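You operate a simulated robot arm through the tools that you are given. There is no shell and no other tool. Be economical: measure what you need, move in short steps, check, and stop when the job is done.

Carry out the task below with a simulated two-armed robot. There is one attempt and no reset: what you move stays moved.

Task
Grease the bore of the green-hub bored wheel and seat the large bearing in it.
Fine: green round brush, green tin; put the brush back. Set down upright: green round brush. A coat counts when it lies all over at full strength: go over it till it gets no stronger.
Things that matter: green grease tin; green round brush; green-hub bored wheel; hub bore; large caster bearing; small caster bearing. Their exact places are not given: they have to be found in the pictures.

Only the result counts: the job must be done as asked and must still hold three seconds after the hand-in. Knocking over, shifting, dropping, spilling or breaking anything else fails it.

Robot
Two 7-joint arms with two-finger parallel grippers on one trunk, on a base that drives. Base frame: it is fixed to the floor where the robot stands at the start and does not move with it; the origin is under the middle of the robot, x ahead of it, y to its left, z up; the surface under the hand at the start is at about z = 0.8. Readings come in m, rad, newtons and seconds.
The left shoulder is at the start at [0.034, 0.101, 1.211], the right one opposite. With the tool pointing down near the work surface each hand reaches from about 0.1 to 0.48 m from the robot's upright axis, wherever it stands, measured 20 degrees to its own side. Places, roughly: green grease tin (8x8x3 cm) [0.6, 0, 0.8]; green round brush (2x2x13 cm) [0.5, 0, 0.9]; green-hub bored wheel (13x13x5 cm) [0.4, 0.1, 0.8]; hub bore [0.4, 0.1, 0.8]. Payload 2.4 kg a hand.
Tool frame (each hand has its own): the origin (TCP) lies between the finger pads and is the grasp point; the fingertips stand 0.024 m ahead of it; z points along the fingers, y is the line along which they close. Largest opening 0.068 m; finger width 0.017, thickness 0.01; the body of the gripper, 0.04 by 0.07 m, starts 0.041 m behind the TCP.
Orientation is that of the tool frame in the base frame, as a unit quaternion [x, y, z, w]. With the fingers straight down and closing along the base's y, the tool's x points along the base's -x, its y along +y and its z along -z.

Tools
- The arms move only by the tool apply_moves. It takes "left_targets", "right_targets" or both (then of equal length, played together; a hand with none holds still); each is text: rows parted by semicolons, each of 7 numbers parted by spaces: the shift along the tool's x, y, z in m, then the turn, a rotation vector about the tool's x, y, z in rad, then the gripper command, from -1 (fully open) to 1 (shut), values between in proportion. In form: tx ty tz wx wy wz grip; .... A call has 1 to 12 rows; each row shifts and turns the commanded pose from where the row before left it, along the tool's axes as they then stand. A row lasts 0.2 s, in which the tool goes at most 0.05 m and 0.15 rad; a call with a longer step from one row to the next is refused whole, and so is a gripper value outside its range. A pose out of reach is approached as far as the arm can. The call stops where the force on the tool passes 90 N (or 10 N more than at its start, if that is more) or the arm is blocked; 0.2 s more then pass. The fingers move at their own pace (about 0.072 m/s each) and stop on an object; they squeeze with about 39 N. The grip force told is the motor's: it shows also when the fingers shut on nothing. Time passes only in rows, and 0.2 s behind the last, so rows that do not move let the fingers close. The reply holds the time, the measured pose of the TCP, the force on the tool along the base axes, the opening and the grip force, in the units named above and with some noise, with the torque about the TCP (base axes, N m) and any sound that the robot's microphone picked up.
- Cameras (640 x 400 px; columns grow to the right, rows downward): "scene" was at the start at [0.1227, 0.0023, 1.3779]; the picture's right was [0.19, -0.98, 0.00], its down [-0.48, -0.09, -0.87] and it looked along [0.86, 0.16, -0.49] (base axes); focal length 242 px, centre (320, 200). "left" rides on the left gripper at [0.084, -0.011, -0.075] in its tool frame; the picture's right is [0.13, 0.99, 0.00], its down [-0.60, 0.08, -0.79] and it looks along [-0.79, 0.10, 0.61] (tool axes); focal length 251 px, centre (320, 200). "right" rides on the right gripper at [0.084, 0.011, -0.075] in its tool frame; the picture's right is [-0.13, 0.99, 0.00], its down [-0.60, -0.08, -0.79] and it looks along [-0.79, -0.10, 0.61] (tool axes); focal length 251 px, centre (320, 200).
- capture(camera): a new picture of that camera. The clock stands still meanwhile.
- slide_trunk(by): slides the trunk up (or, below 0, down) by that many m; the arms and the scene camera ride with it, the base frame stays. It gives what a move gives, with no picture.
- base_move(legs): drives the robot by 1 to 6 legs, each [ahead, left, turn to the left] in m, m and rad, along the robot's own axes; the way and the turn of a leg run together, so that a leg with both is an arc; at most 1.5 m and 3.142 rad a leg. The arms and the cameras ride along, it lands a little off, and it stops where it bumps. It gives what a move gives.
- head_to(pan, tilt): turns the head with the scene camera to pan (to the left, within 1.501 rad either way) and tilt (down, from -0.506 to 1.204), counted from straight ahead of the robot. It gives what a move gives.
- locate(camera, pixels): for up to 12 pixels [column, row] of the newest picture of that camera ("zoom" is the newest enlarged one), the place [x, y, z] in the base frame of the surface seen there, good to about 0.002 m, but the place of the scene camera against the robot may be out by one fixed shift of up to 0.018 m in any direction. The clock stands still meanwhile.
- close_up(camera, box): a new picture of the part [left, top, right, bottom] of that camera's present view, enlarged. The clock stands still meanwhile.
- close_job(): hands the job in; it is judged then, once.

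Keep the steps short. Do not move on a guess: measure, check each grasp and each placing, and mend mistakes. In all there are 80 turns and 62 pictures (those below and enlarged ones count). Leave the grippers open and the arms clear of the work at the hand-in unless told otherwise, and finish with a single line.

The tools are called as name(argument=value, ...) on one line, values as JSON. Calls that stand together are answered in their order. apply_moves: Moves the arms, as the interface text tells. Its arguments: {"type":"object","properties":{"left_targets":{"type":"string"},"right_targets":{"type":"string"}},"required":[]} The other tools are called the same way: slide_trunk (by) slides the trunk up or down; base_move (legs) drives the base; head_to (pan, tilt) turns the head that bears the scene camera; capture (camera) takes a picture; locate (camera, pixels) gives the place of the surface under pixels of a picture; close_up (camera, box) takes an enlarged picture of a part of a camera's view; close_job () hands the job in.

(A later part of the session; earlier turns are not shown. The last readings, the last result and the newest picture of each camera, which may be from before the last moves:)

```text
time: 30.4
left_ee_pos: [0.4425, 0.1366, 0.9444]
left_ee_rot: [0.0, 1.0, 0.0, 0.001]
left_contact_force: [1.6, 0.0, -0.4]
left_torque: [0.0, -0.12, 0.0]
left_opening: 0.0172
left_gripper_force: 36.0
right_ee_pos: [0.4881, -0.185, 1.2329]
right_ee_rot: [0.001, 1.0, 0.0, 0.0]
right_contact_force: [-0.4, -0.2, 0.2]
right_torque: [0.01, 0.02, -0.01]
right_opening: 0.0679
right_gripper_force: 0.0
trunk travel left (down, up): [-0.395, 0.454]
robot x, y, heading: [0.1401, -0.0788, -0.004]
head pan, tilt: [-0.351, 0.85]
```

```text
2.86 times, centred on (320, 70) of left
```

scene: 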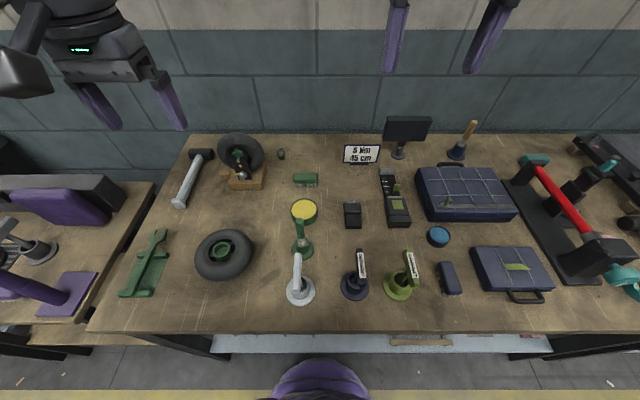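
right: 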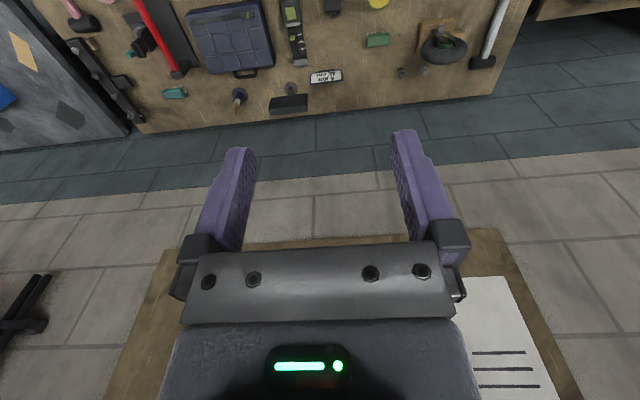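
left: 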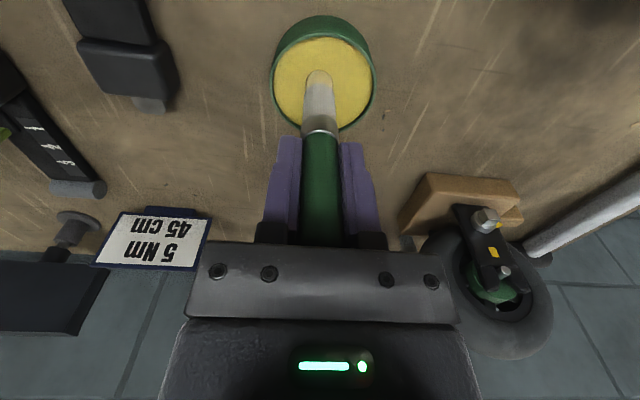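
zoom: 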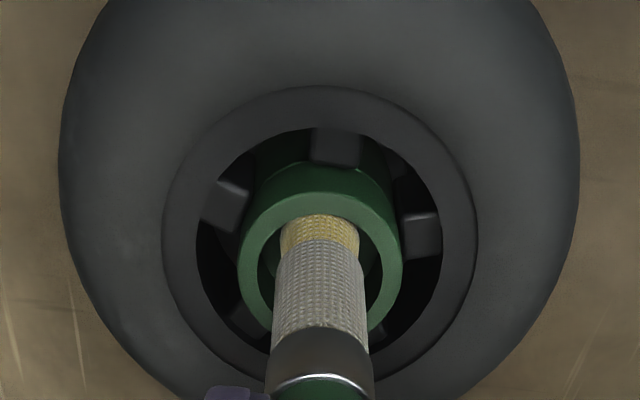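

Light contact of 1.6 N and the wheel has not moved. I make another, slightly wider and 2 mm lower circle, then one the other way.

apply_moves(left_targets="0.001 0 0.002 0 0 0 1; -0.0025 0.006 0 0 0 0 1; -0.006 0.0025 0 0 0 0 1; -0.006 -0.0025 0 0 0 0 1; -0.0025 -0.006 0 0 0 0 1; 0.0025 -0.006 0 0 0 0 1; 0.006 -0.0025 0 0 0 0 1; 0.006 0.0025 0 0 0 0 1; 0.0025 0.006 0 0 0 0 1")

apply_moves(left_targets="-0.0025 0.006 0 0 0 0 1; -0.006 0.0025 0 0 0 0 1; -0.006 -0.0025 0 0 0 0 1; -0.0025 -0.006 0 0 0 0 1; 0.0025 -0.006 0 0 0 0 1; 0.006 -0.0025 0 0 0 0 1; 0.006 0.0025 0 0 0 0 1; 0.0025 0.006 0 0 0 0 1; -0.0085 0 0 0 0 0 1; 0 0 -0.03 0 0 0 1; 0 0 -0.03 0 0 0 1; 0 0 0 0 0 0 1")

close_up(camera="left", box=[240, 0, 400, 140])

```text
time: 32.4
left_ee_pos: [0.441, 0.1374, 0.9427]
left_ee_rot: [-0.001, 1.0, -0.001, 0.001]
left_contact_force: [1.5, -0.3, -0.6]
left_torque: [-0.01, -0.13, -0.03]
left_opening: 0.0169
left_gripper_force: 36.3
right_ee_pos: [0.4884, -0.1859, 1.2327]
right_ee_rot: [0.0, 1.0, 0.0, 0.001]
right_contact_force: [-0.5, -0.4, -0.2]
right_torque: [0.0, -0.01, -0.02]
right_opening: 0.0678
right_gripper_force: 0.0
trunk travel left (down, up): [-0.395, 0.454]
robot x, y, heading: [0.1388, -0.0777, 0.0]
head pan, tilt: [-0.351, 0.85]
```

```text
time: 35.0
left_ee_pos: [0.4486, 0.1365, 1.0037]
left_ee_rot: [0.0, 1.0, 0.0, 0.0]
left_contact_force: [0.5, 0.1, -1.6]
left_torque: [0.05, 0.03, 0.01]
left_opening: 0.0171
left_gripper_force: 35.9
right_ee_pos: [0.4885, -0.1847, 1.2307]
right_ee_rot: [0.001, 1.0, 0.0, 0.001]
right_contact_force: [0.7, -0.2, -0.1]
right_torque: [0.04, 0.01, -0.04]
right_opening: 0.0676
right_gripper_force: 0.0
trunk travel left (down, up): [-0.395, 0.454]
robot x, y, heading: [0.1375, -0.0795, -0.001]
head pan, tilt: [-0.351, 0.85]
```

```text
2.86 times, centred on (320, 70) of left
```

zoom: 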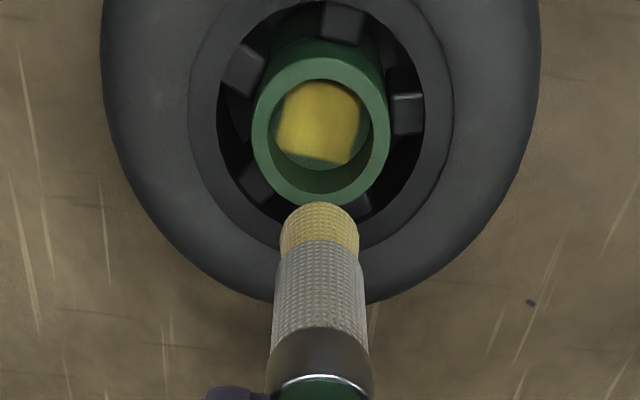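

The bore floor is mostly yellow but the far side still looks green. I zoom in on it.

close_up(camera="left", box=[298, 14, 342, 74])

locate(camera="zoom", pixels=[[320, 170], [320, 250], [320, 290], [320, 330], [250, 200], [390, 200], [320, 110], [270, 270], [370, 280]])

```text
6.67 times, centred on (320, 44) of left
```

zoom: 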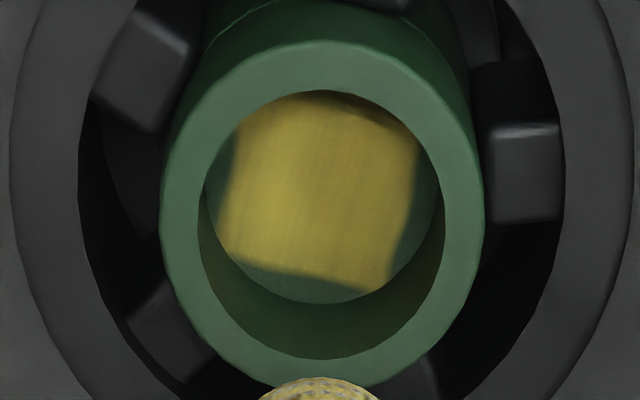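

```text
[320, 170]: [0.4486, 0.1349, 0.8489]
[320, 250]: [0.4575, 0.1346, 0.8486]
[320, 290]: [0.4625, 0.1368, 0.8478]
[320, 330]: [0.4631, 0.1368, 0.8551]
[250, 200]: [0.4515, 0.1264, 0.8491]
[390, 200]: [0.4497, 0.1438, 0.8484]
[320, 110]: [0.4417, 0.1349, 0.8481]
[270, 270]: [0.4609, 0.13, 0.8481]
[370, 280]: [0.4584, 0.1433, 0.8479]
```

The grease lies on the bore floor as a square inscribed in the bore. To get full strength I go over it again: centre strokes first, then the edge circle.

apply_moves(left_targets="0.001 -0.001 0.03 0 0 0 1; 0 0 0.032 0 0 0 1; 0.004 0 0 0 0 0 1; -0.004 0.004 0 0 0 0 1; -0.004 -0.004 0 0 0 0 1; 0.004 -0.004 0 0 0 0 1; 0.0085 0.004 0 0 0 0 1; -0.0025 0.006 0 0 0 0 1; -0.006 0.0025 0 0 0 0 1; -0.006 -0.0025 0 0 0 0 1; -0.0025 -0.006 0 0 0 0 1; 0.0025 -0.006 0 0 0 0 1")

apply_moves(left_targets="0.006 -0.0025 0 0 0 0 1; 0.006 0.0025 0 0 0 0 1; 0.0025 0.006 0 0 0 0 1; -0.0025 0.006 0 0 0 0 1; -0.006 0.0025 0 0 0 0 1; -0.006 -0.0025 0 0 0 0 1; -0.0025 -0.006 0 0 0 0 1; 0.0025 -0.006 0 0 0 0 1; 0.006 0.006 0 0 0 0 1; 0 0 -0.03 0 0 0 1; 0 0 -0.032 0 0 0 1; 0 0 0 0 0 0 1")

close_up(camera="left", box=[298, 14, 342, 74])

```text
time: 37.6
left_ee_pos: [0.4548, 0.1306, 0.9408]
left_ee_rot: [-0.002, 1.0, 0.0, 0.0]
left_contact_force: [-1.1, 1.2, 0.9]
left_torque: [0.12, 0.08, 0.0]
left_opening: 0.0168
left_gripper_force: 35.1
right_ee_pos: [0.4887, -0.1859, 1.2336]
right_ee_rot: [0.001, 1.0, 0.0, 0.0]
right_contact_force: [-0.1, 0.3, -0.2]
right_torque: [-0.01, -0.02, 0.01]
right_opening: 0.068
right_gripper_force: 0.1
trunk travel left (down, up): [-0.395, 0.454]
robot x, y, heading: [0.1422, -0.0781, 0.002]
head pan, tilt: [-0.351, 0.85]
```

```text
time: 40.2
left_ee_pos: [0.4477, 0.1352, 1.0036]
left_ee_rot: [0.0, 1.0, 0.0, 0.0]
left_contact_force: [0.5, -0.5, 0.0]
left_torque: [0.02, -0.01, 0.01]
left_opening: 0.0169
left_gripper_force: 35.5
right_ee_pos: [0.4886, -0.1849, 1.232]
right_ee_rot: [0.001, 1.0, 0.0, 0.0]
right_contact_force: [0.0, -0.6, 0.9]
right_torque: [-0.01, 0.03, 0.0]
right_opening: 0.0681
right_gripper_force: 0.0
trunk travel left (down, up): [-0.395, 0.454]
robot x, y, heading: [0.1389, -0.0777, 0.001]
head pan, tilt: [-0.351, 0.85]
```

```text
6.67 times, centred on (320, 44) of left
```

zoom: 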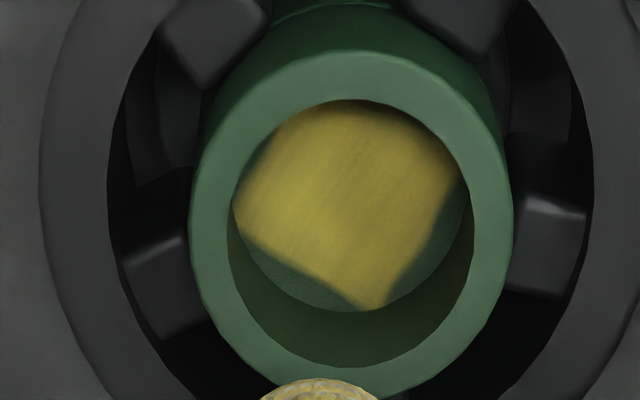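

The wheel turned a little in place; the coat square turned with it, so the square is the coat region. One edge, near (425,250), is a bit short, so I re-dip and go over once more.

apply_moves(left_targets="-0.026 -0.035 0 0 0 0 1; -0.026 -0.035 0 0 0 0 1; -0.026 -0.035 0 0 0 0 1; -0.026 -0.035 0 0 0 0 1; -0.0264 -0.0346 0 0 0 0 1; 0 0 0.04 0 0 0 1; 0 0 0.03 0 0 0 1; 0 0 0.017 0 0 0 1; 0.008 0 0 0 0 0 1; -0.008 0.008 0 0 0 0 1; -0.008 -0.008 0 0 0 0 1; 0.008 0 0 0 0 0 1")

apply_moves(left_targets="0 0 -0.02 0 0 0 1; 0 0 -0.035 0 0 0 1; 0 0 -0.032 0 0 0 1; 0.026 0.035 0 0 0 0 1; 0.026 0.035 0 0 0 0 1; 0.026 0.035 0 0 0 0 1; 0.026 0.035 0 0 0 0 1; 0.0264 0.0346 0 0 0 0 1; 0 0 0 0 0 0 1")

close_up(camera="left", box=[240, 0, 400, 140])

locate(camera="zoom", pixels=[[261, 130], [380, 130], [322, 70], [320, 215], [320, 110], [290, 190], [370, 160], [270, 100], [370, 90]])

```text
time: 42.8
left_ee_pos: [0.5784, -0.0381, 0.9178]
left_ee_rot: [0.0, 1.0, -0.001, -0.001]
left_contact_force: [-0.4, 0.8, 0.8]
left_torque: [0.01, 0.01, 0.01]
left_opening: 0.0168
left_gripper_force: 35.3
right_ee_pos: [0.4878, -0.1859, 1.2309]
right_ee_rot: [0.001, 1.0, 0.001, 0.0]
right_contact_force: [0.2, 0.5, 0.1]
right_torque: [-0.01, 0.03, -0.03]
right_opening: 0.068
right_gripper_force: 0.1
trunk travel left (down, up): [-0.395, 0.454]
robot x, y, heading: [0.1398, -0.0817, 0.001]
head pan, tilt: [-0.351, 0.85]
```

```text
time: 44.8
left_ee_pos: [0.4482, 0.1368, 1.0032]
left_ee_rot: [-0.001, 1.0, 0.001, 0.0]
left_contact_force: [-0.4, -0.5, 0.1]
left_torque: [-0.01, 0.01, -0.02]
left_opening: 0.0172
left_gripper_force: 35.6
right_ee_pos: [0.4886, -0.1846, 1.2313]
right_ee_rot: [0.001, 1.0, 0.0, 0.001]
right_contact_force: [-0.7, 0.5, -0.7]
right_torque: [0.0, 0.0, 0.01]
right_opening: 0.0679
right_gripper_force: 0.0
trunk travel left (down, up): [-0.395, 0.454]
robot x, y, heading: [0.1448, -0.079, 0.003]
head pan, tilt: [-0.351, 0.85]
```

```text
2.86 times, centred on (320, 70) of left
```

zoom: 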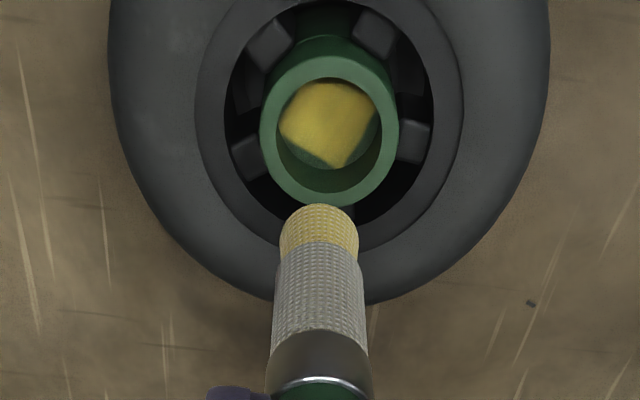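

```text
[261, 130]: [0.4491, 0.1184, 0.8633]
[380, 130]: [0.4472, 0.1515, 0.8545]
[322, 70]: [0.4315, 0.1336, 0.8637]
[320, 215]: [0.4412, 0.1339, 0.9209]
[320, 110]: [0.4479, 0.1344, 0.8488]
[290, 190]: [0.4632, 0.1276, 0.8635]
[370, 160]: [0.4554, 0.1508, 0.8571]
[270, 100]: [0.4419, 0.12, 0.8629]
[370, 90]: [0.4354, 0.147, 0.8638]
```

The bore centre is now ≈(0.449,0.1365) and the brush axis is at y≈0.134. I correct by 2.5 mm and make another pass with a 7.5 mm circle to avoid pushing the wheel.

apply_moves(left_targets="0 0.0025 0.03 0 0 0 1; 0 0 0.032 0 0 0 1; 0.0075 0 0 0 0 0 1; -0.0022 0.0053 0 0 0 0 1; -0.0053 0.0022 0 0 0 0 1; -0.0053 -0.0022 0 0 0 0 1; -0.0022 -0.0053 0 0 0 0 1; 0.0022 -0.0053 0 0 0 0 1; 0.0053 -0.0022 0 0 0 0 1; 0.0053 0.0022 0 0 0 0 1; 0.0022 0.0053 0 0 0 0 1")

apply_moves(left_targets="-0.0022 -0.0053 0 0 0 0 1; -0.0053 -0.0022 0 0 0 0 1; -0.0053 0.0022 0 0 0 0 1; -0.0022 0.0053 0 0 0 0 1; 0.0022 0.0053 0 0 0 0 1; 0.0053 0.0022 0 0 0 0 1; 0.0053 -0.0022 0 0 0 0 1; 0.0022 -0.0053 0 0 0 0 1; -0.0075 0 0 0 0 0 1; 0 0 -0.03 0 0 0 1; 0 0 -0.032 0 0 0 1; 0 0 0 0 0 0 1")

close_up(camera="left", box=[298, 14, 342, 74])

```text
time: 47.2
left_ee_pos: [0.4405, 0.1376, 0.9403]
left_ee_rot: [0.0, 1.0, -0.001, 0.0]
left_contact_force: [1.0, -0.6, 0.6]
left_torque: [0.03, -0.1, 0.0]
left_opening: 0.0168
left_gripper_force: 35.3
right_ee_pos: [0.489, -0.1856, 1.2335]
right_ee_rot: [0.001, 1.0, 0.0, 0.001]
right_contact_force: [-1.1, -0.7, -0.6]
right_torque: [-0.02, -0.01, 0.0]
right_opening: 0.0683
right_gripper_force: 0.2
trunk travel left (down, up): [-0.395, 0.454]
robot x, y, heading: [0.1398, -0.0819, -0.002]
head pan, tilt: [-0.351, 0.85]
```

```text
time: 49.8
left_ee_pos: [0.4484, 0.1386, 1.0034]
left_ee_rot: [-0.001, 1.0, 0.0, -0.001]
left_contact_force: [0.8, 0.5, -0.1]
left_torque: [0.01, 0.01, -0.04]
left_opening: 0.0165
left_gripper_force: 35.6
right_ee_pos: [0.4881, -0.185, 1.2324]
right_ee_rot: [0.001, 1.0, 0.0, 0.0]
right_contact_force: [0.3, 0.0, 0.9]
right_torque: [-0.01, 0.01, -0.04]
right_opening: 0.0684
right_gripper_force: 0.1
trunk travel left (down, up): [-0.395, 0.454]
robot x, y, heading: [0.1409, -0.0794, -0.0]
head pan, tilt: [-0.351, 0.85]
```

```text
6.67 times, centred on (320, 44) of left
```

zoom: 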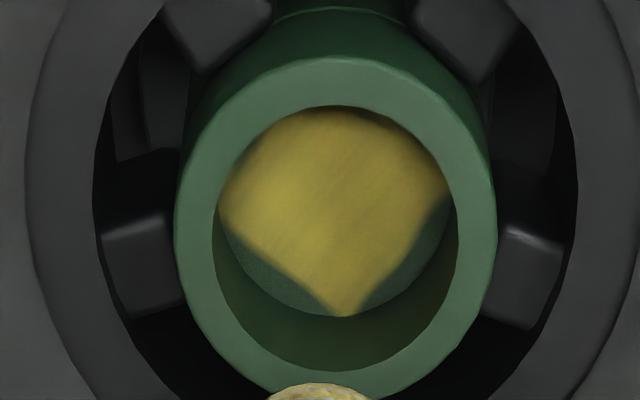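

Strength looks the same as before, but the edges towards the image bottom (+x side) look soft. I check the bore centre and edge positions.

locate(camera="zoom", pixels=[[198, 200], [476, 200], [330, 85], [240, 330], [430, 330], [220, 190], [450, 195], [345, 312], [270, 262], [405, 260], [340, 200]])

close_up(camera="left", box=[290, 40, 350, 120])

locate(camera="zoom", pixels=[[320, 180], [280, 210], [360, 210], [320, 210]])

```text
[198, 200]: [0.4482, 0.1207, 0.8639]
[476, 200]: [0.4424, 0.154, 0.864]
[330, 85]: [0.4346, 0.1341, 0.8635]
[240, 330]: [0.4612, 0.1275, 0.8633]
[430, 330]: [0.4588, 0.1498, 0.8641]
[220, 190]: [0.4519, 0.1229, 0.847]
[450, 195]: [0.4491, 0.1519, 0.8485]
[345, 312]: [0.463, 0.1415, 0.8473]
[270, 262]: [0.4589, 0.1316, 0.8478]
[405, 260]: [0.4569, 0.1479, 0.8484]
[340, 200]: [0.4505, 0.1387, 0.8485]
```

```text
5.00 times, centred on (320, 80) of left
```

zoom: 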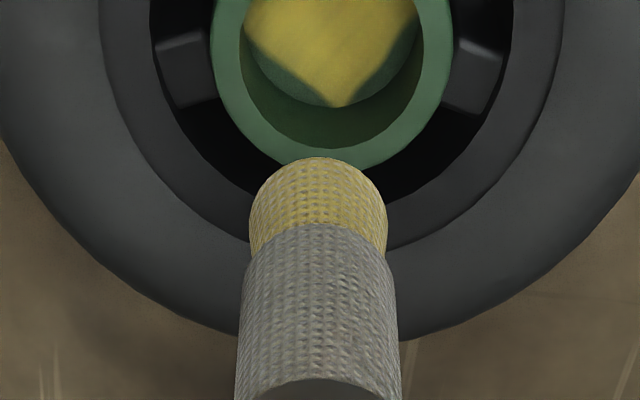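

```text
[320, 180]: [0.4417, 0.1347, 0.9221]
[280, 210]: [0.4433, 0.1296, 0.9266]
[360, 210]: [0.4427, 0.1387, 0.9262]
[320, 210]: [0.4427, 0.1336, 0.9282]
```

Judged by image columns, the bore sits about 2 mm left (+y) of and 2 mm nearer than the brush axis. I centre on that and make one last pass with circles both ways, then compare.

apply_moves(left_targets="0.002 0.002 0.03 0 0 0 1; 0 0 0.032 0 0 0 1; 0.0075 0 0 0 0 0 1; -0.0022 0.0053 0 0 0 0 1; -0.0053 0.0022 0 0 0 0 1; -0.0053 -0.0022 0 0 0 0 1; -0.0022 -0.0053 0 0 0 0 1; 0.0022 -0.0053 0 0 0 0 1; 0.0053 -0.0022 0 0 0 0 1; 0.0053 0.0022 0 0 0 0 1; 0.0022 0.0053 0 0 0 0 1; -0.003 0 0 0 0 0 1")

apply_moves(left_targets="0.003 0 0 0 0 0 1; -0.0022 -0.0053 0 0 0 0 1; -0.0053 -0.0022 0 0 0 0 1; -0.0053 0.0022 0 0 0 0 1; -0.0022 0.0053 0 0 0 0 1; 0.0022 0.0053 0 0 0 0 1; 0.0053 0.0022 0 0 0 0 1; 0.0053 -0.0022 0 0 0 0 1; 0.0022 -0.0053 0 0 0 0 1; -0.0075 0 0 0 0 0 1; 0 0 -0.03 0 0 0 1; 0 0 -0.032 0 0 0 1")

close_up(camera="left", box=[298, 14, 342, 74])

```text
time: 52.4
left_ee_pos: [0.4412, 0.1393, 0.9411]
left_ee_rot: [-0.001, 1.0, 0.0, 0.001]
left_contact_force: [1.2, 0.0, -0.6]
left_torque: [-0.07, -0.06, 0.02]
left_opening: 0.0167
left_gripper_force: 35.1
right_ee_pos: [0.4888, -0.1856, 1.232]
right_ee_rot: [0.001, 1.0, 0.0, 0.0]
right_contact_force: [0.2, 0.5, 0.3]
right_torque: [0.0, 0.04, 0.04]
right_opening: 0.068
right_gripper_force: 0.0
trunk travel left (down, up): [-0.395, 0.454]
robot x, y, heading: [0.1382, -0.0832, 0.0]
head pan, tilt: [-0.351, 0.85]
```

```text
time: 55.0
left_ee_pos: [0.4471, 0.1393, 1.0031]
left_ee_rot: [-0.001, 1.0, 0.0, 0.0]
left_contact_force: [0.4, 0.2, -2.2]
left_torque: [0.01, 0.02, -0.04]
left_opening: 0.016
left_gripper_force: 35.2
right_ee_pos: [0.4883, -0.1859, 1.2323]
right_ee_rot: [0.001, 1.0, 0.001, 0.0]
right_contact_force: [-0.5, -0.9, 0.1]
right_torque: [0.01, -0.03, 0.01]
right_opening: 0.068
right_gripper_force: 0.0
trunk travel left (down, up): [-0.395, 0.454]
robot x, y, heading: [0.1403, -0.0779, -0.003]
head pan, tilt: [-0.351, 0.85]
```

```text
6.67 times, centred on (320, 44) of left
```

zoom: 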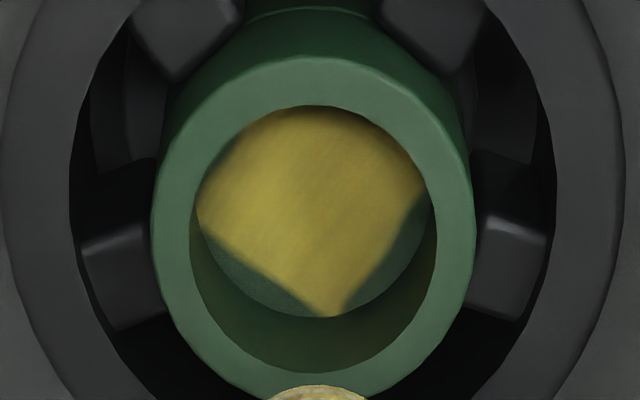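

The strength is unchanged, so it is saturated. The lower-right edge (+x,+y) still looks soft, so I stroke along it and along the opposite edge.

apply_moves(left_targets="0 0 0.031 0 0 0 1; 0 0 0.032 0 0 0 1; 0.001 0.008 0 0 0 0 1; -0.004 -0.002 0 0 0 0 1; -0.003 -0.003 0 0 0 0 1; -0.002 -0.003 0 0 0 0 1; 0.002 0.003 0 0 0 0 1; 0.003 0.003 0 0 0 0 1; 0.004 0.002 0 0 0 0 1; -0.001 -0.008 0 0 0 0 1; 0 0 -0.031 0 0 0 1; 0 0 -0.032 0 0 0 1")

close_up(camera="left", box=[298, 14, 342, 74])

```text
time: 57.6
left_ee_pos: [0.4469, 0.1398, 1.0033]
left_ee_rot: [-0.001, 1.0, 0.0, 0.0]
left_contact_force: [-0.2, -0.4, -0.6]
left_torque: [-0.03, 0.02, 0.0]
left_opening: 0.0163
left_gripper_force: 35.4
right_ee_pos: [0.4876, -0.1861, 1.2316]
right_ee_rot: [0.0, 1.0, -0.001, 0.001]
right_contact_force: [0.5, 0.0, -0.6]
right_torque: [-0.01, -0.03, -0.01]
right_opening: 0.0679
right_gripper_force: 0.0
trunk travel left (down, up): [-0.395, 0.454]
robot x, y, heading: [0.1411, -0.0823, 0.0]
head pan, tilt: [-0.351, 0.85]
```

```text
6.67 times, centred on (320, 44) of left
```

zoom: 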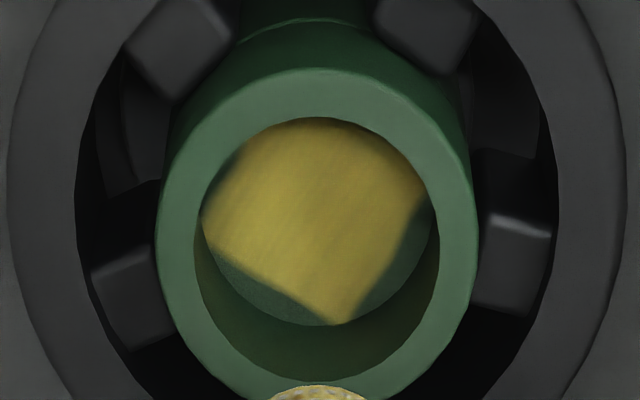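

That edge is now straight and sharp. To treat the other edges alike I make one more firm 8.5 mm circle centred on the bore (2 mm nearer), then rise and look.

apply_moves(left_targets="0 0 0.031 0 0 0 1; 0 0 0.032 0 0 0 1; 0.0105 0 0 0 0 0 1; -0.0025 0.006 0 0 0 0 1; -0.006 0.0025 0 0 0 0 1; -0.006 -0.0025 0 0 0 0 1; -0.0025 -0.006 0 0 0 0 1; 0.0025 -0.006 0 0 0 0 1; 0.006 -0.0025 0 0 0 0 1; 0.006 0.0025 0 0 0 0 1; 0.0025 0.006 0 0 0 0 1")

apply_moves(left_targets="-0.0025 -0.006 0 0 0 0 1; -0.006 -0.0025 0 0 0 0 1; -0.006 0.0025 0 0 0 0 1; -0.0025 0.006 0 0 0 0 1; 0.0025 0.006 0 0 0 0 1; 0.006 0.0025 0 0 0 0 1; 0.006 -0.0025 0 0 0 0 1; 0.0025 -0.006 0 0 0 0 1; -0.0105 0 0 0 0 0 1; 0 0 -0.031 0 0 0 1; 0 0 -0.032 0 0 0 1")

close_up(camera="left", box=[298, 14, 342, 74])

```text
time: 60.0
left_ee_pos: [0.435, 0.1419, 0.9409]
left_ee_rot: [-0.001, 1.0, 0.001, 0.0]
left_contact_force: [2.3, -1.7, 0.2]
left_torque: [-0.08, -0.08, -0.02]
left_opening: 0.0161
left_gripper_force: 35.0
right_ee_pos: [0.4894, -0.1859, 1.231]
right_ee_rot: [0.0, 1.0, -0.001, 0.0]
right_contact_force: [0.1, 0.8, -1.1]
right_torque: [0.01, 0.01, -0.01]
right_opening: 0.0681
right_gripper_force: 0.1
trunk travel left (down, up): [-0.395, 0.454]
robot x, y, heading: [0.1371, -0.0791, 0.002]
head pan, tilt: [-0.351, 0.85]
```

```text
time: 62.4
left_ee_pos: [0.4463, 0.1403, 1.0028]
left_ee_rot: [-0.001, 1.0, 0.001, 0.0]
left_contact_force: [-0.3, 1.1, 0.5]
left_torque: [0.01, 0.03, 0.02]
left_opening: 0.0162
left_gripper_force: 34.9
right_ee_pos: [0.4898, -0.1857, 1.2326]
right_ee_rot: [0.001, 1.0, 0.0, 0.0]
right_contact_force: [0.5, 0.9, 0.3]
right_torque: [0.02, 0.01, -0.02]
right_opening: 0.0682
right_gripper_force: 0.1
trunk travel left (down, up): [-0.395, 0.454]
robot x, y, heading: [0.1424, -0.0802, 0.001]
head pan, tilt: [-0.351, 0.85]
```

```text
6.67 times, centred on (320, 44) of left
```

zoom: 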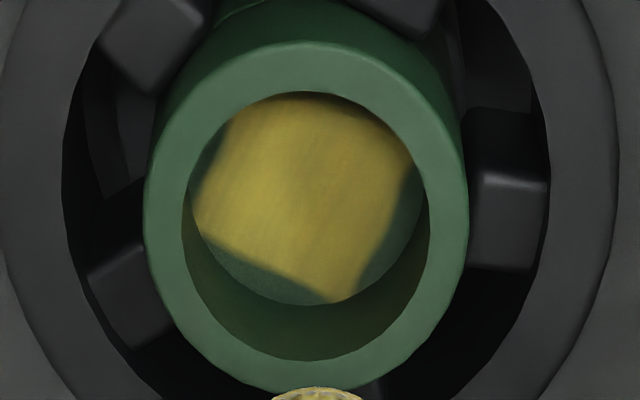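

The coat is a full, even square with clean edges. I now carry the brush back above its stand (0.479,−0.040) and check alignment.

apply_moves(left_targets="-0.0066 -0.0361 0 0 0 0 1; -0.0066 -0.0361 0 0 0 0 1; -0.0066 -0.0361 0 0 0 0 1; -0.0066 -0.0361 0 0 0 0 1; -0.0065 -0.0361 0 0 0 0 1; 0 0 0 0 0 0 1; 0 0 0 0 0 0 1")

close_up(camera="left", box=[270, 20, 370, 100])

locate(camera="zoom", pixels=[[320, 125], [250, 80], [390, 80], [270, 120], [370, 120], [255, 60], [385, 60], [320, 240], [280, 240], [360, 240]])

```text
time: 64.0
left_ee_pos: [0.479, -0.0403, 1.0019]
left_ee_rot: [-0.001, 1.0, 0.0, -0.001]
left_contact_force: [0.3, -1.1, -0.2]
left_torque: [-0.01, 0.02, -0.02]
left_opening: 0.0161
left_gripper_force: 35.0
right_ee_pos: [0.4889, -0.1844, 1.2324]
right_ee_rot: [0.001, 1.0, -0.001, 0.0]
right_contact_force: [0.2, 0.7, -0.5]
right_torque: [-0.01, 0.01, 0.01]
right_opening: 0.0681
right_gripper_force: 0.0
trunk travel left (down, up): [-0.395, 0.454]
robot x, y, heading: [0.1387, -0.0796, -0.001]
head pan, tilt: [-0.351, 0.85]
```

```text
5.00 times, centred on (320, 60) of left
```

zoom: 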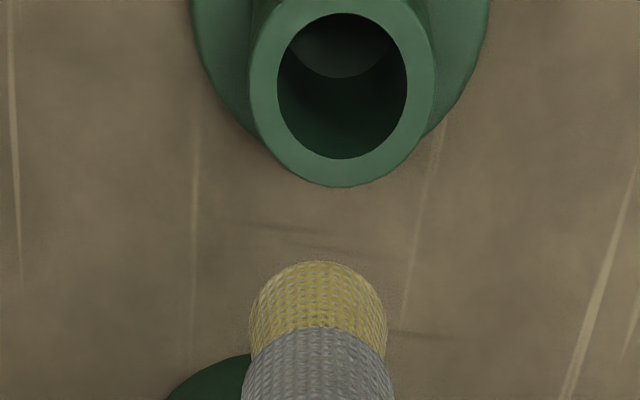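

```text
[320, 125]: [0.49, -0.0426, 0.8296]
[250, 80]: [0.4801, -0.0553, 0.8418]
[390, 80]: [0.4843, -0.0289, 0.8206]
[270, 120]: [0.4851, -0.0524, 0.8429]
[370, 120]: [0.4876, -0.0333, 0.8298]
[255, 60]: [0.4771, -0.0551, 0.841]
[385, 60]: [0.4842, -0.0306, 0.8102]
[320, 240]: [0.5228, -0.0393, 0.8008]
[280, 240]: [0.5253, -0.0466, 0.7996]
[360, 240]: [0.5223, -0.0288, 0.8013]
```

By image columns the cup centre (342) lies some 3–4 mm to +y of the brush tip (318). I measure rim and bristle points to settle it.

locate(camera="zoom", pixels=[[263, 90], [421, 85], [342, 173], [280, 140], [405, 140], [320, 290], [260, 320], [377, 320], [290, 310], [350, 310], [275, 30], [412, 30]])

```text
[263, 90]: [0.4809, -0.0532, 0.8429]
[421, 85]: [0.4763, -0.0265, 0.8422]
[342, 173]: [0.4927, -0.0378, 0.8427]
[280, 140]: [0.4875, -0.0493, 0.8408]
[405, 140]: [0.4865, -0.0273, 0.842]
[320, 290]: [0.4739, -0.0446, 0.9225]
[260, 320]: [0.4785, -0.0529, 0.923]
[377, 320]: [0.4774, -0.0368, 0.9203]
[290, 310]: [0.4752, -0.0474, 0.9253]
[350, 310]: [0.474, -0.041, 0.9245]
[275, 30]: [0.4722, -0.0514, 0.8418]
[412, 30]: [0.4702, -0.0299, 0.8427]
```

Relative to the cup the brush tip is off by about −4 mm in y and +3 mm in x. It also slipped about 8 mm up in the grip during dipping. I correct and go down partway to check the entry.

apply_moves(left_targets="0.003 0.0043 0 0 0 0 1; 0 0 0.03 0 0 0 1; 0 0 0.01 0 0 0 1; 0 0 0 0 0 0 1")

close_up(camera="left", box=[270, 20, 370, 100])

locate(camera="zoom", pixels=[[260, 200], [385, 200], [260, 320], [377, 320], [318, 290], [320, 235], [290, 230], [360, 230]])

```text
time: 65.0
left_ee_pos: [0.4768, -0.037, 0.963]
left_ee_rot: [0.0, 1.0, 0.001, 0.0]
left_contact_force: [0.8, -0.1, -0.5]
left_torque: [0.0, 0.0, 0.02]
left_opening: 0.0162
left_gripper_force: 35.2
right_ee_pos: [0.488, -0.1855, 1.2324]
right_ee_rot: [0.001, 1.0, 0.001, 0.0]
right_contact_force: [-0.1, -0.4, -0.2]
right_torque: [0.05, 0.02, 0.04]
right_opening: 0.0682
right_gripper_force: 0.0
trunk travel left (down, up): [-0.395, 0.454]
robot x, y, heading: [0.1374, -0.0769, -0.002]
head pan, tilt: [-0.351, 0.85]
```

```text
5.00 times, centred on (320, 60) of left
```

zoom: 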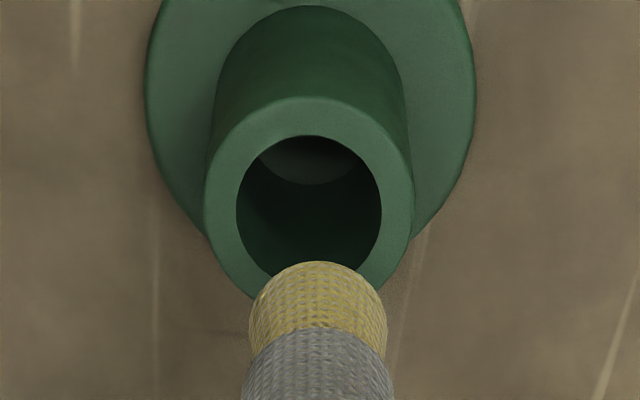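

```text
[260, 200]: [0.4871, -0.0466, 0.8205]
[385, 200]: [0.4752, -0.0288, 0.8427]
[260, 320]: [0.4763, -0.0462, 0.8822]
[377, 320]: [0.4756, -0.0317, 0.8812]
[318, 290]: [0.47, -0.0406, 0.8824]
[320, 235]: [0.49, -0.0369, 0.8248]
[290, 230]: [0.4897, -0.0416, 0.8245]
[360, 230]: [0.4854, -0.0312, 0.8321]
```

Now aligned: brush axis ≈(0.478,−0.039), cup ≈(0.479,−0.040). I lower in steps.

apply_moves(left_targets="-0.0005 -0.0005 0.02 0 0 0 1; 0 0 0.02 0 0 0 1; 0 0 0.02 0 0 0 1; 0 0 0.006 0 0 0 1; 0 0 0 0 0 0 1")

close_up(camera="left", box=[270, 20, 370, 100])

```text
time: 66.2
left_ee_pos: [0.476, -0.0364, 0.8971]
left_ee_rot: [-0.001, 1.0, 0.0, 0.0]
left_contact_force: [-0.3, 0.6, -1.5]
left_torque: [-0.04, 0.03, 0.01]
left_opening: 0.0162
left_gripper_force: 35.0
right_ee_pos: [0.4888, -0.1849, 1.2329]
right_ee_rot: [0.001, 1.0, 0.0, 0.0]
right_contact_force: [0.0, -0.1, 0.0]
right_torque: [0.0, -0.01, -0.01]
right_opening: 0.0679
right_gripper_force: 0.0
trunk travel left (down, up): [-0.395, 0.454]
robot x, y, heading: [0.1382, -0.0793, 0.003]
head pan, tilt: [-0.351, 0.85]
```

```text
5.00 times, centred on (320, 60) of left
```

zoom: 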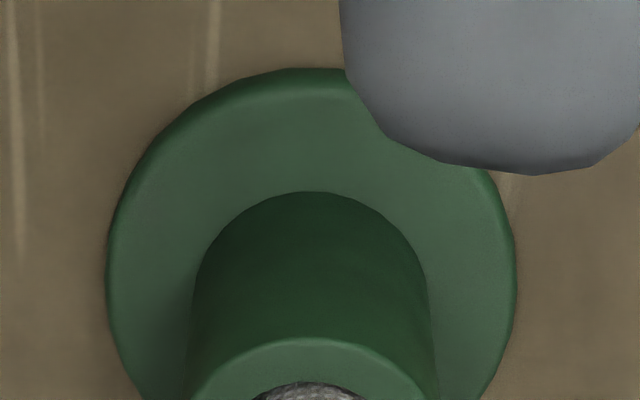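

The bristles are inside the cup with no side force. I lower 3 mm more in small steps, watching for contact.

apply_moves(left_targets="0 0 0.0015 0 0 0 1; 0 0 0.0015 0 0 0 1; 0 0 0 0 0 0 1")

```text
time: 67.0
left_ee_pos: [0.4771, -0.0375, 0.8947]
left_ee_rot: [0.0, 1.0, 0.0, 0.001]
left_contact_force: [-0.6, 0.0, 5.7]
left_torque: [0.01, -0.05, 0.02]
left_opening: 0.0163
left_gripper_force: 35.2
right_ee_pos: [0.4875, -0.1863, 1.2324]
right_ee_rot: [0.001, 1.0, 0.0, 0.001]
right_contact_force: [-0.6, 0.2, -0.2]
right_torque: [-0.02, -0.02, 0.02]
right_opening: 0.0682
right_gripper_force: 0.0
trunk travel left (down, up): [-0.395, 0.454]
robot x, y, heading: [0.1379, -0.0806, 0.001]
head pan, tilt: [-0.351, 0.85]
```

The force up is 5.7 N, so the brush stands on the cup floor. I open slowly and wait, then rise straight up.

apply_moves(left_targets="0 0 0 0 0 0 0.3; 0 0 0 0 0 0 0; 0 0 0 0 0 0 -0.5; 0 0 0 0 0 0 -1; 0 0 0 0 0 0 -1; 0 0 -0.03 0 0 0 -1; 0 0 -0.04 0 0 0 -1; 0 0 -0.04 0 0 0 -1; 0 0 0 0 0 0 -1")

capture(camera="left")

```text
time: 69.0
left_ee_pos: [0.4781, -0.0362, 1.0064]
left_ee_rot: [-0.001, 1.0, 0.0, -0.001]
left_contact_force: [0.1, 0.8, 0.1]
left_torque: [0.02, -0.01, 0.0]
left_opening: 0.0677
left_gripper_force: 0.0
right_ee_pos: [0.488, -0.1855, 1.233]
right_ee_rot: [0.001, 1.0, 0.0, 0.0]
right_contact_force: [-0.8, -0.3, -0.4]
right_torque: [0.0, -0.02, 0.01]
right_opening: 0.0681
right_gripper_force: 0.1
trunk travel left (down, up): [-0.395, 0.454]
robot x, y, heading: [0.1396, -0.084, 0.001]
head pan, tilt: [-0.351, 0.85]
```

```text
15 pictures are left
```

left: 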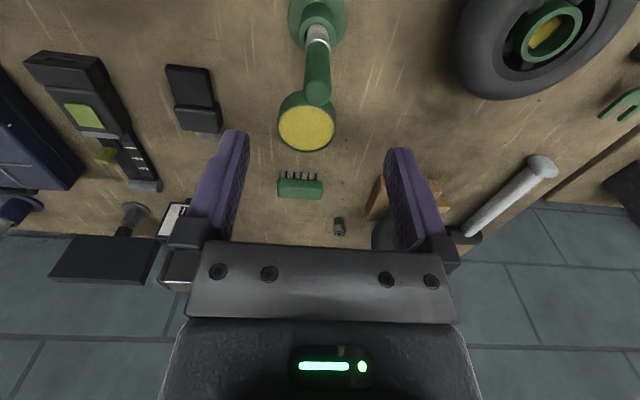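

The brush is upright in its stand. The bearings are far away, so the hand must lean forward, and its camera would then hit the bench unless the hand is rolled half a turn. I rise and start the roll.

apply_moves(left_targets="0 0 -0.02 0 0 0.1495 -1; 0 0 -0.02 0 0 0.1495 -1; 0 0 -0.02 0 0 0.1495 -1; 0 0 -0.02 0 0 0.1495 -1; 0 0 -0.02 0 0 0.1495 -1; 0 0 -0.02 0 0 0.1495 -1; 0 0 0 0 0 0.1495 -1; 0 0 0 0 0 0.1495 -1; 0 0 0 0 0 0.1495 -1; 0 0 0 0 0 0.1495 -1; 0 0 0 0 0 0.1495 -1")

locate(camera="left", pixels=[[339, 222], [338, 230], [316, 95], [317, 60], [306, 130]])

```text
time: 71.4
left_ee_pos: [0.3914, -0.0462, 1.1245]
left_ee_rot: [0.732, 0.681, 0.0, 0.0]
left_contact_force: [1.1, 0.6, 0.7]
left_torque: [-0.01, 0.03, 0.03]
left_opening: 0.068
left_gripper_force: 0.1
left hand out of reach, approached as far as the arm can: row 9, 10, 11
right_ee_pos: [0.4883, -0.1863, 1.2317]
right_ee_rot: [0.001, 1.0, 0.0, 0.0]
right_contact_force: [0.1, 0.0, -0.1]
right_torque: [-0.04, -0.01, -0.02]
right_opening: 0.0681
right_gripper_force: 0.0
trunk travel left (down, up): [-0.395, 0.454]
robot x, y, heading: [0.1389, -0.0788, -0.003]
head pan, tilt: [-0.351, 0.85]
```

```text
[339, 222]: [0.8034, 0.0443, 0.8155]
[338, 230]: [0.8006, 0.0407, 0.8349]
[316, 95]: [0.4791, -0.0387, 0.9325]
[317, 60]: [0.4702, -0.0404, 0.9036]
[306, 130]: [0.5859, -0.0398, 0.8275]
```

The roll runs into the arm's limit after about 1.5 rad, so I will not force it. First I settle which bearing is the large one: I close the empty right gripper so its fingers don't hide the view, and turn the left hand back.

apply_moves(left_targets="0 0 0 0 0 -0.1495 -1; 0 0 0 0 0 -0.1495 -1; 0 0 0 0 0 -0.1495 -1; 0 0 0 0 0 -0.1495 -1; 0 0 0 0 0 -0.1495 -1; 0 0 0 0 0 -0.1495 -1; 0 0 0 0 0 -0.1495 -1; 0 0 0 0 0 -0.1495 -1; 0 0 0 0 0 -0.1495 -1; 0 0 0 0 0 -0.1495 -1; 0 0 0 0 0 -0.1495 -1", right_targets="0 0 0 0 0 0 1; 0 0 0 0 0 0 1; 0 0 0 0 0 0 1; 0 0 0 0 0 0 1; 0 0 0 0 0 0 1; 0 0 0 0 0 0 1; 0 0 0 0 0 0 1; 0 0 0 0 0 0 1; 0 0 0 0 0 0 1; 0 0 0 0 0 0 1; 0 0 0 0 0 0 1")

close_up(camera="right", box=[410, 105, 490, 155])

```text
time: 73.8
left_ee_pos: [0.3914, -0.0469, 1.1241]
left_ee_rot: [-0.002, 1.0, 0.0, 0.0]
left_contact_force: [0.5, -0.2, -0.2]
left_torque: [0.0, -0.01, 0.02]
left_opening: 0.0681
left_gripper_force: 0.0
right_ee_pos: [0.4881, -0.1845, 1.2328]
right_ee_rot: [0.001, 1.0, 0.0, 0.0]
right_contact_force: [0.2, -0.5, -0.7]
right_torque: [0.0, 0.01, 0.0]
right_opening: 0.0
right_gripper_force: 23.2
trunk travel left (down, up): [-0.395, 0.454]
robot x, y, heading: [0.1398, -0.0774, 0.001]
head pan, tilt: [-0.351, 0.85]
```

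```text
8.00 times, centred on (450, 130) of right
```

zoom: 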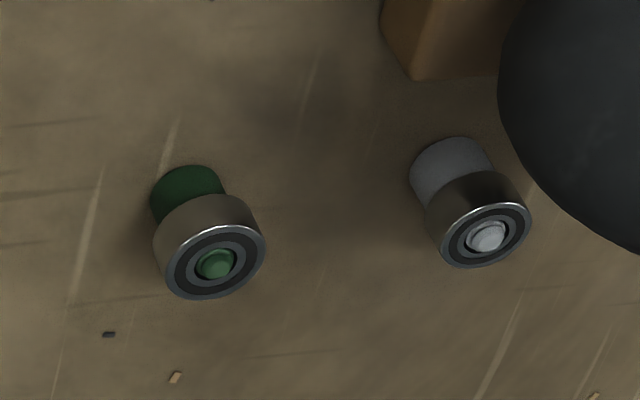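

In the same view the green-stub bearing (about 102 px across) is larger than the grey-stub one (about 94 px), so the green-stub one is the large bearing. I measure it in detail.

locate(camera="zoom", pixels=[[216, 263], [174, 272], [258, 244], [200, 290], [230, 232], [200, 208], [180, 215], [175, 190], [490, 235], [170, 240], [240, 215], [510, 60]])

```text
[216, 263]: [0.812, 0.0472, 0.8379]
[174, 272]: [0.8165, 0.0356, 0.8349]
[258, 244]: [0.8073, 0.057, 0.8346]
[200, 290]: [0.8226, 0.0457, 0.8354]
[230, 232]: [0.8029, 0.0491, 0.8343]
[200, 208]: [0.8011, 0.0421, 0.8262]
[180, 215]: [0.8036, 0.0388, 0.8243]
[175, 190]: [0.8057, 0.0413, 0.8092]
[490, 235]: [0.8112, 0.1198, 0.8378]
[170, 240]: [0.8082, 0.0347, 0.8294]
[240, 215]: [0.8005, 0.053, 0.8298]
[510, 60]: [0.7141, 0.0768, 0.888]
```

The large bearing is centred near (0.812,0.047), top z≈0.835. To reach it with little lean, I turn the robot 60° to the right so the left shoulder comes forward: first 0.10 m left, then turn.

base_move(legs=[[0, 0.1, 0], [0, 0, -1.047]])

```text
time: 77.6
left_ee_pos: [0.2942, -0.1813, 1.1239]
left_ee_rot: [0.5, 0.866, 0.0, 0.001]
left_contact_force: [0.4, 0.5, 0.4]
left_torque: [0.03, -0.01, -0.01]
left_opening: 0.0682
left_gripper_force: 0.0
right_ee_pos: [0.222, -0.3339, 1.2324]
right_ee_rot: [0.501, 0.865, 0.0, 0.0]
right_contact_force: [0.1, 1.0, -0.1]
right_torque: [0.02, -0.05, 0.0]
right_opening: 0.0002
right_gripper_force: 23.3
trunk travel left (down, up): [-0.395, 0.454]
robot x, y, heading: [0.1397, 0.0198, -1.047]
head pan, tilt: [-0.351, 0.85]
```

No bump. I nudge 0.015 m toward the bench, then turn the left hand back to face straight ahead.

base_move(legs=[[0.0075, 0.013, 0]])

apply_moves(left_targets="0 0 0 0 0 -0.1496 -1; 0 0 0 0 0 -0.1496 -1; 0 0 0 0 0 -0.1496 -1; 0 0 0 0 0 -0.1496 -1; 0 0 0 0 0 -0.1496 -1; 0 0 0 0 0 -0.1496 -1; 0 0 0 0 0 -0.1496 -1; -0.036 0.028 0 0 0 0 -1; -0.036 0.028 0 0 0 0 -1; -0.036 0.028 0 0 0 0 -1")

```text
time: 78.3
left_ee_pos: [0.3098, -0.1807, 1.1248]
left_ee_rot: [0.5, 0.866, 0.0, 0.001]
left_contact_force: [0.3, -0.1, 0.2]
left_torque: [0.0, 0.01, 0.0]
left_opening: 0.068
left_gripper_force: 0.1
right_ee_pos: [0.2392, -0.3349, 1.2332]
right_ee_rot: [0.502, 0.865, 0.001, 0.0]
right_contact_force: [-0.2, 0.0, -1.0]
right_torque: [0.0, -0.01, 0.02]
right_opening: 0.0001
right_gripper_force: 23.6
trunk travel left (down, up): [-0.395, 0.454]
robot x, y, heading: [0.1558, 0.0233, -1.048]
head pan, tilt: [-0.351, 0.85]
```

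```text
time: 80.5
left_ee_pos: [0.4179, -0.0968, 1.1234]
left_ee_rot: [0.0, 1.0, 0.001, 0.0]
left_contact_force: [0.1, -0.1, 0.4]
left_torque: [0.0, -0.01, -0.01]
left_opening: 0.068
left_gripper_force: 0.0
right_ee_pos: [0.2381, -0.3336, 1.2313]
right_ee_rot: [0.501, 0.865, 0.0, -0.001]
right_contact_force: [0.2, -0.7, -0.4]
right_torque: [0.03, 0.0, 0.01]
right_opening: 0.0001
right_gripper_force: 23.6
trunk travel left (down, up): [-0.395, 0.454]
robot x, y, heading: [0.1539, 0.0199, -1.05]
head pan, tilt: [-0.351, 0.85]
```

Orientation is good. I go on to about (0.66,0.047) at the same height.

apply_moves(left_targets="-0.04 0.024 0 0 0 0 -1; -0.04 0.024 0 0 0 0 -1; -0.04 0.024 0 0 0 0 -1; -0.04 0.024 0 0 0 0 -1; -0.04 0.024 0 0 0 0 -1; -0.04 0.024 0 0 0 0 -1")

slide_trunk(by=-0.1)

```text
time: 81.9
left_ee_pos: [0.6578, 0.0463, 1.1249]
left_ee_rot: [-0.001, 1.0, 0.0, 0.0]
left_contact_force: [-0.3, -0.1, -0.4]
left_torque: [0.01, 0.02, 0.02]
left_opening: 0.0678
left_gripper_force: 0.1
right_ee_pos: [0.2378, -0.3344, 1.2326]
right_ee_rot: [0.502, 0.865, 0.0, 0.0]
right_contact_force: [0.3, 0.1, -0.4]
right_torque: [-0.02, -0.03, 0.02]
right_opening: 0.0
right_gripper_force: 23.6
trunk travel left (down, up): [-0.395, 0.454]
robot x, y, heading: [0.1596, 0.0197, -1.051]
head pan, tilt: [-0.351, 0.85]
```

```text
time: 83.3
left_ee_pos: [0.658, 0.0468, 1.0245]
left_ee_rot: [0.0, 1.0, 0.0, 0.0]
left_contact_force: [-0.7, -0.2, 0.4]
left_torque: [0.01, -0.02, 0.0]
left_opening: 0.0679
left_gripper_force: 0.1
right_ee_pos: [0.2381, -0.3354, 1.1327]
right_ee_rot: [0.502, 0.865, 0.0, 0.001]
right_contact_force: [0.2, 0.4, 0.2]
right_torque: [0.0, -0.01, -0.02]
right_opening: 0.0003
right_gripper_force: 23.7
trunk travel left (down, up): [-0.295, 0.554]
robot x, y, heading: [0.1539, 0.0219, -1.043]
head pan, tilt: [-0.351, 0.85]
```

The hand hangs at (0.658,0.047,1.02). I lean it forward 0.48 rad, narrow the opening to about 5 cm, and move ahead at this height to x≈0.796.

apply_moves(left_targets="0 0 0 0 -0.12 0 -0.5; 0 0 0 0 -0.12 0 -0.5; 0 0 0 0 -0.12 0 -0.5; 0 0 0 0 -0.12 0 -0.5; -0.0408 0 0.0213 0 0 0 -0.5; -0.0408 0 0.0213 0 0 0 -0.5; -0.0408 0 0.0213 0 0 0 -0.5; 0 0 0 0 0 0 -0.5")

capture(camera="left")

```text
time: 85.1
left_ee_pos: [0.7957, 0.047, 1.0234]
left_ee_rot: [0.0, 0.971, 0.0, 0.238]
left_contact_force: [-0.8, 0.3, 0.5]
left_torque: [-0.03, 0.03, 0.06]
left_opening: 0.0512
left_gripper_force: 0.1
right_ee_pos: [0.2368, -0.3337, 1.1322]
right_ee_rot: [0.501, 0.865, -0.001, 0.0]
right_contact_force: [0.3, -0.7, -0.5]
right_torque: [-0.02, -0.03, 0.02]
right_opening: 0.0001
right_gripper_force: 23.6
trunk travel left (down, up): [-0.295, 0.554]
robot x, y, heading: [0.1547, 0.0177, -1.048]
head pan, tilt: [-0.351, 0.85]
```

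```text
13 pictures are left
```

left: 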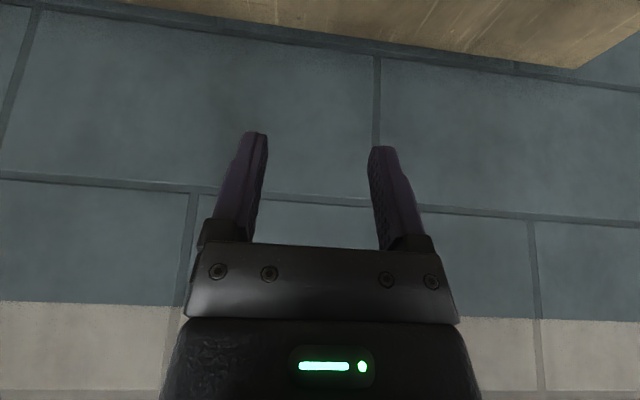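

The lean of 0.48 rad holds and is within reach. I descend to TCP z≈0.90 just over the bearing and look.

apply_moves(left_targets="0.0164 0 0.0379 0 0 0 -0.5; 0.0164 0 0.0379 0 0 0 -0.5; 0.0164 0 0.0379 0 0 0 -0.5; 0 0 0 0 0 0 -0.5")

capture(camera="left")

```text
time: 86.1
left_ee_pos: [0.805, 0.0459, 0.8992]
left_ee_rot: [0.0, 0.971, -0.001, 0.238]
left_contact_force: [0.2, -0.4, 0.3]
left_torque: [-0.04, 0.02, -0.02]
left_opening: 0.0507
left_gripper_force: 0.0
right_ee_pos: [0.237, -0.3349, 1.1327]
right_ee_rot: [0.502, 0.865, 0.0, 0.0]
right_contact_force: [0.3, 0.4, 0.1]
right_torque: [0.01, 0.0, 0.01]
right_opening: 0.0004
right_gripper_force: 23.8
trunk travel left (down, up): [-0.295, 0.554]
robot x, y, heading: [0.1573, 0.0198, -1.049]
head pan, tilt: [-0.351, 0.85]
```

```text
12 pictures are left
```

left: 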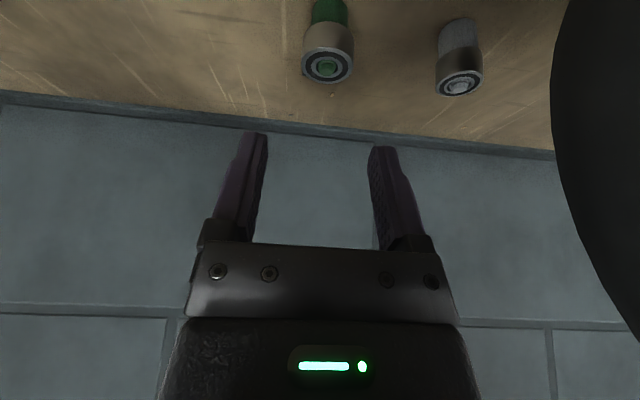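

Both bearings show: the green-stub one at (328,68), clearly larger, and the grey-stub one at (459,85). I measure for the final approach.

locate(camera="left", pixels=[[328, 68], [305, 66], [351, 66], [328, 80], [328, 54], [328, 45], [328, 30], [328, 26], [328, 15], [305, 45], [351, 45], [459, 85]])

```text
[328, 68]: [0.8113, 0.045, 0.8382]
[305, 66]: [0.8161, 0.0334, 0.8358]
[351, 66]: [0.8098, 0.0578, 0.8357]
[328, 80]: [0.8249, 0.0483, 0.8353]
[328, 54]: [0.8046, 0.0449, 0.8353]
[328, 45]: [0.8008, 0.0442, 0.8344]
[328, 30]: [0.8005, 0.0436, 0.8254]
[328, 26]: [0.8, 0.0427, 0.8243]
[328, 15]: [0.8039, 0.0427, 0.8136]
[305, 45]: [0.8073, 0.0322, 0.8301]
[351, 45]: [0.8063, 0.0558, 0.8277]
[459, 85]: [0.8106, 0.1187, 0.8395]
```

Bearing centre is ≈(0.813,0.047), top 0.8355, bottom ≈0.823. I go down so that the fingertips take only its upper 7 mm or so, then close.

apply_moves(left_targets="0.0108 0.0011 0.0218 0 0 0 -0.5; 0.0108 0 0.0218 0 0 0 -0.5; 0 0 0 0 0 0 -0.5")

capture(camera="left")

```text
time: 86.9
left_ee_pos: [0.8064, 0.048, 0.8522]
left_ee_rot: [0.0, 0.971, -0.001, 0.238]
left_contact_force: [0.4, 0.0, 0.3]
left_torque: [-0.01, 0.02, -0.01]
left_opening: 0.0508
left_gripper_force: 0.0
right_ee_pos: [0.2384, -0.3336, 1.1331]
right_ee_rot: [0.502, 0.865, 0.0, 0.0]
right_contact_force: [-0.1, -0.1, -0.1]
right_torque: [0.01, -0.04, 0.04]
right_opening: 0.0
right_gripper_force: 23.5
trunk travel left (down, up): [-0.295, 0.554]
robot x, y, heading: [0.1604, 0.0204, -1.054]
head pan, tilt: [-0.351, 0.85]
```

```text
11 pictures are left
```

left: 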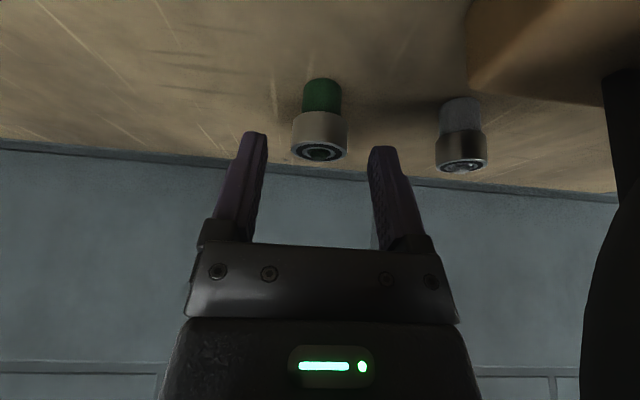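

The bearing (columns 292–348) sits centred between the fingertips (268–368), overlapping its upper half. I close.

apply_moves(left_targets="0 0 0 0 0 0 0; 0 0 0 0 0 0 1; 0 0 0 0 0 0 1; 0 0 0 0 0 0 1; 0 0 0 0 0 0 1")

```text
time: 88.1
left_ee_pos: [0.8063, 0.0482, 0.852]
left_ee_rot: [0.0, 0.971, 0.0, 0.238]
left_contact_force: [-0.5, -0.4, 0.4]
left_torque: [0.0, -0.03, 0.01]
left_opening: 0.0267
left_gripper_force: 38.5
right_ee_pos: [0.2385, -0.3342, 1.1313]
right_ee_rot: [0.501, 0.865, -0.001, 0.0]
right_contact_force: [0.2, 0.4, -0.2]
right_torque: [0.03, -0.02, -0.01]
right_opening: 0.0
right_gripper_force: 23.4
trunk travel left (down, up): [-0.295, 0.554]
robot x, y, heading: [0.1525, 0.0179, -1.047]
head pan, tilt: [-0.351, 0.85]
```

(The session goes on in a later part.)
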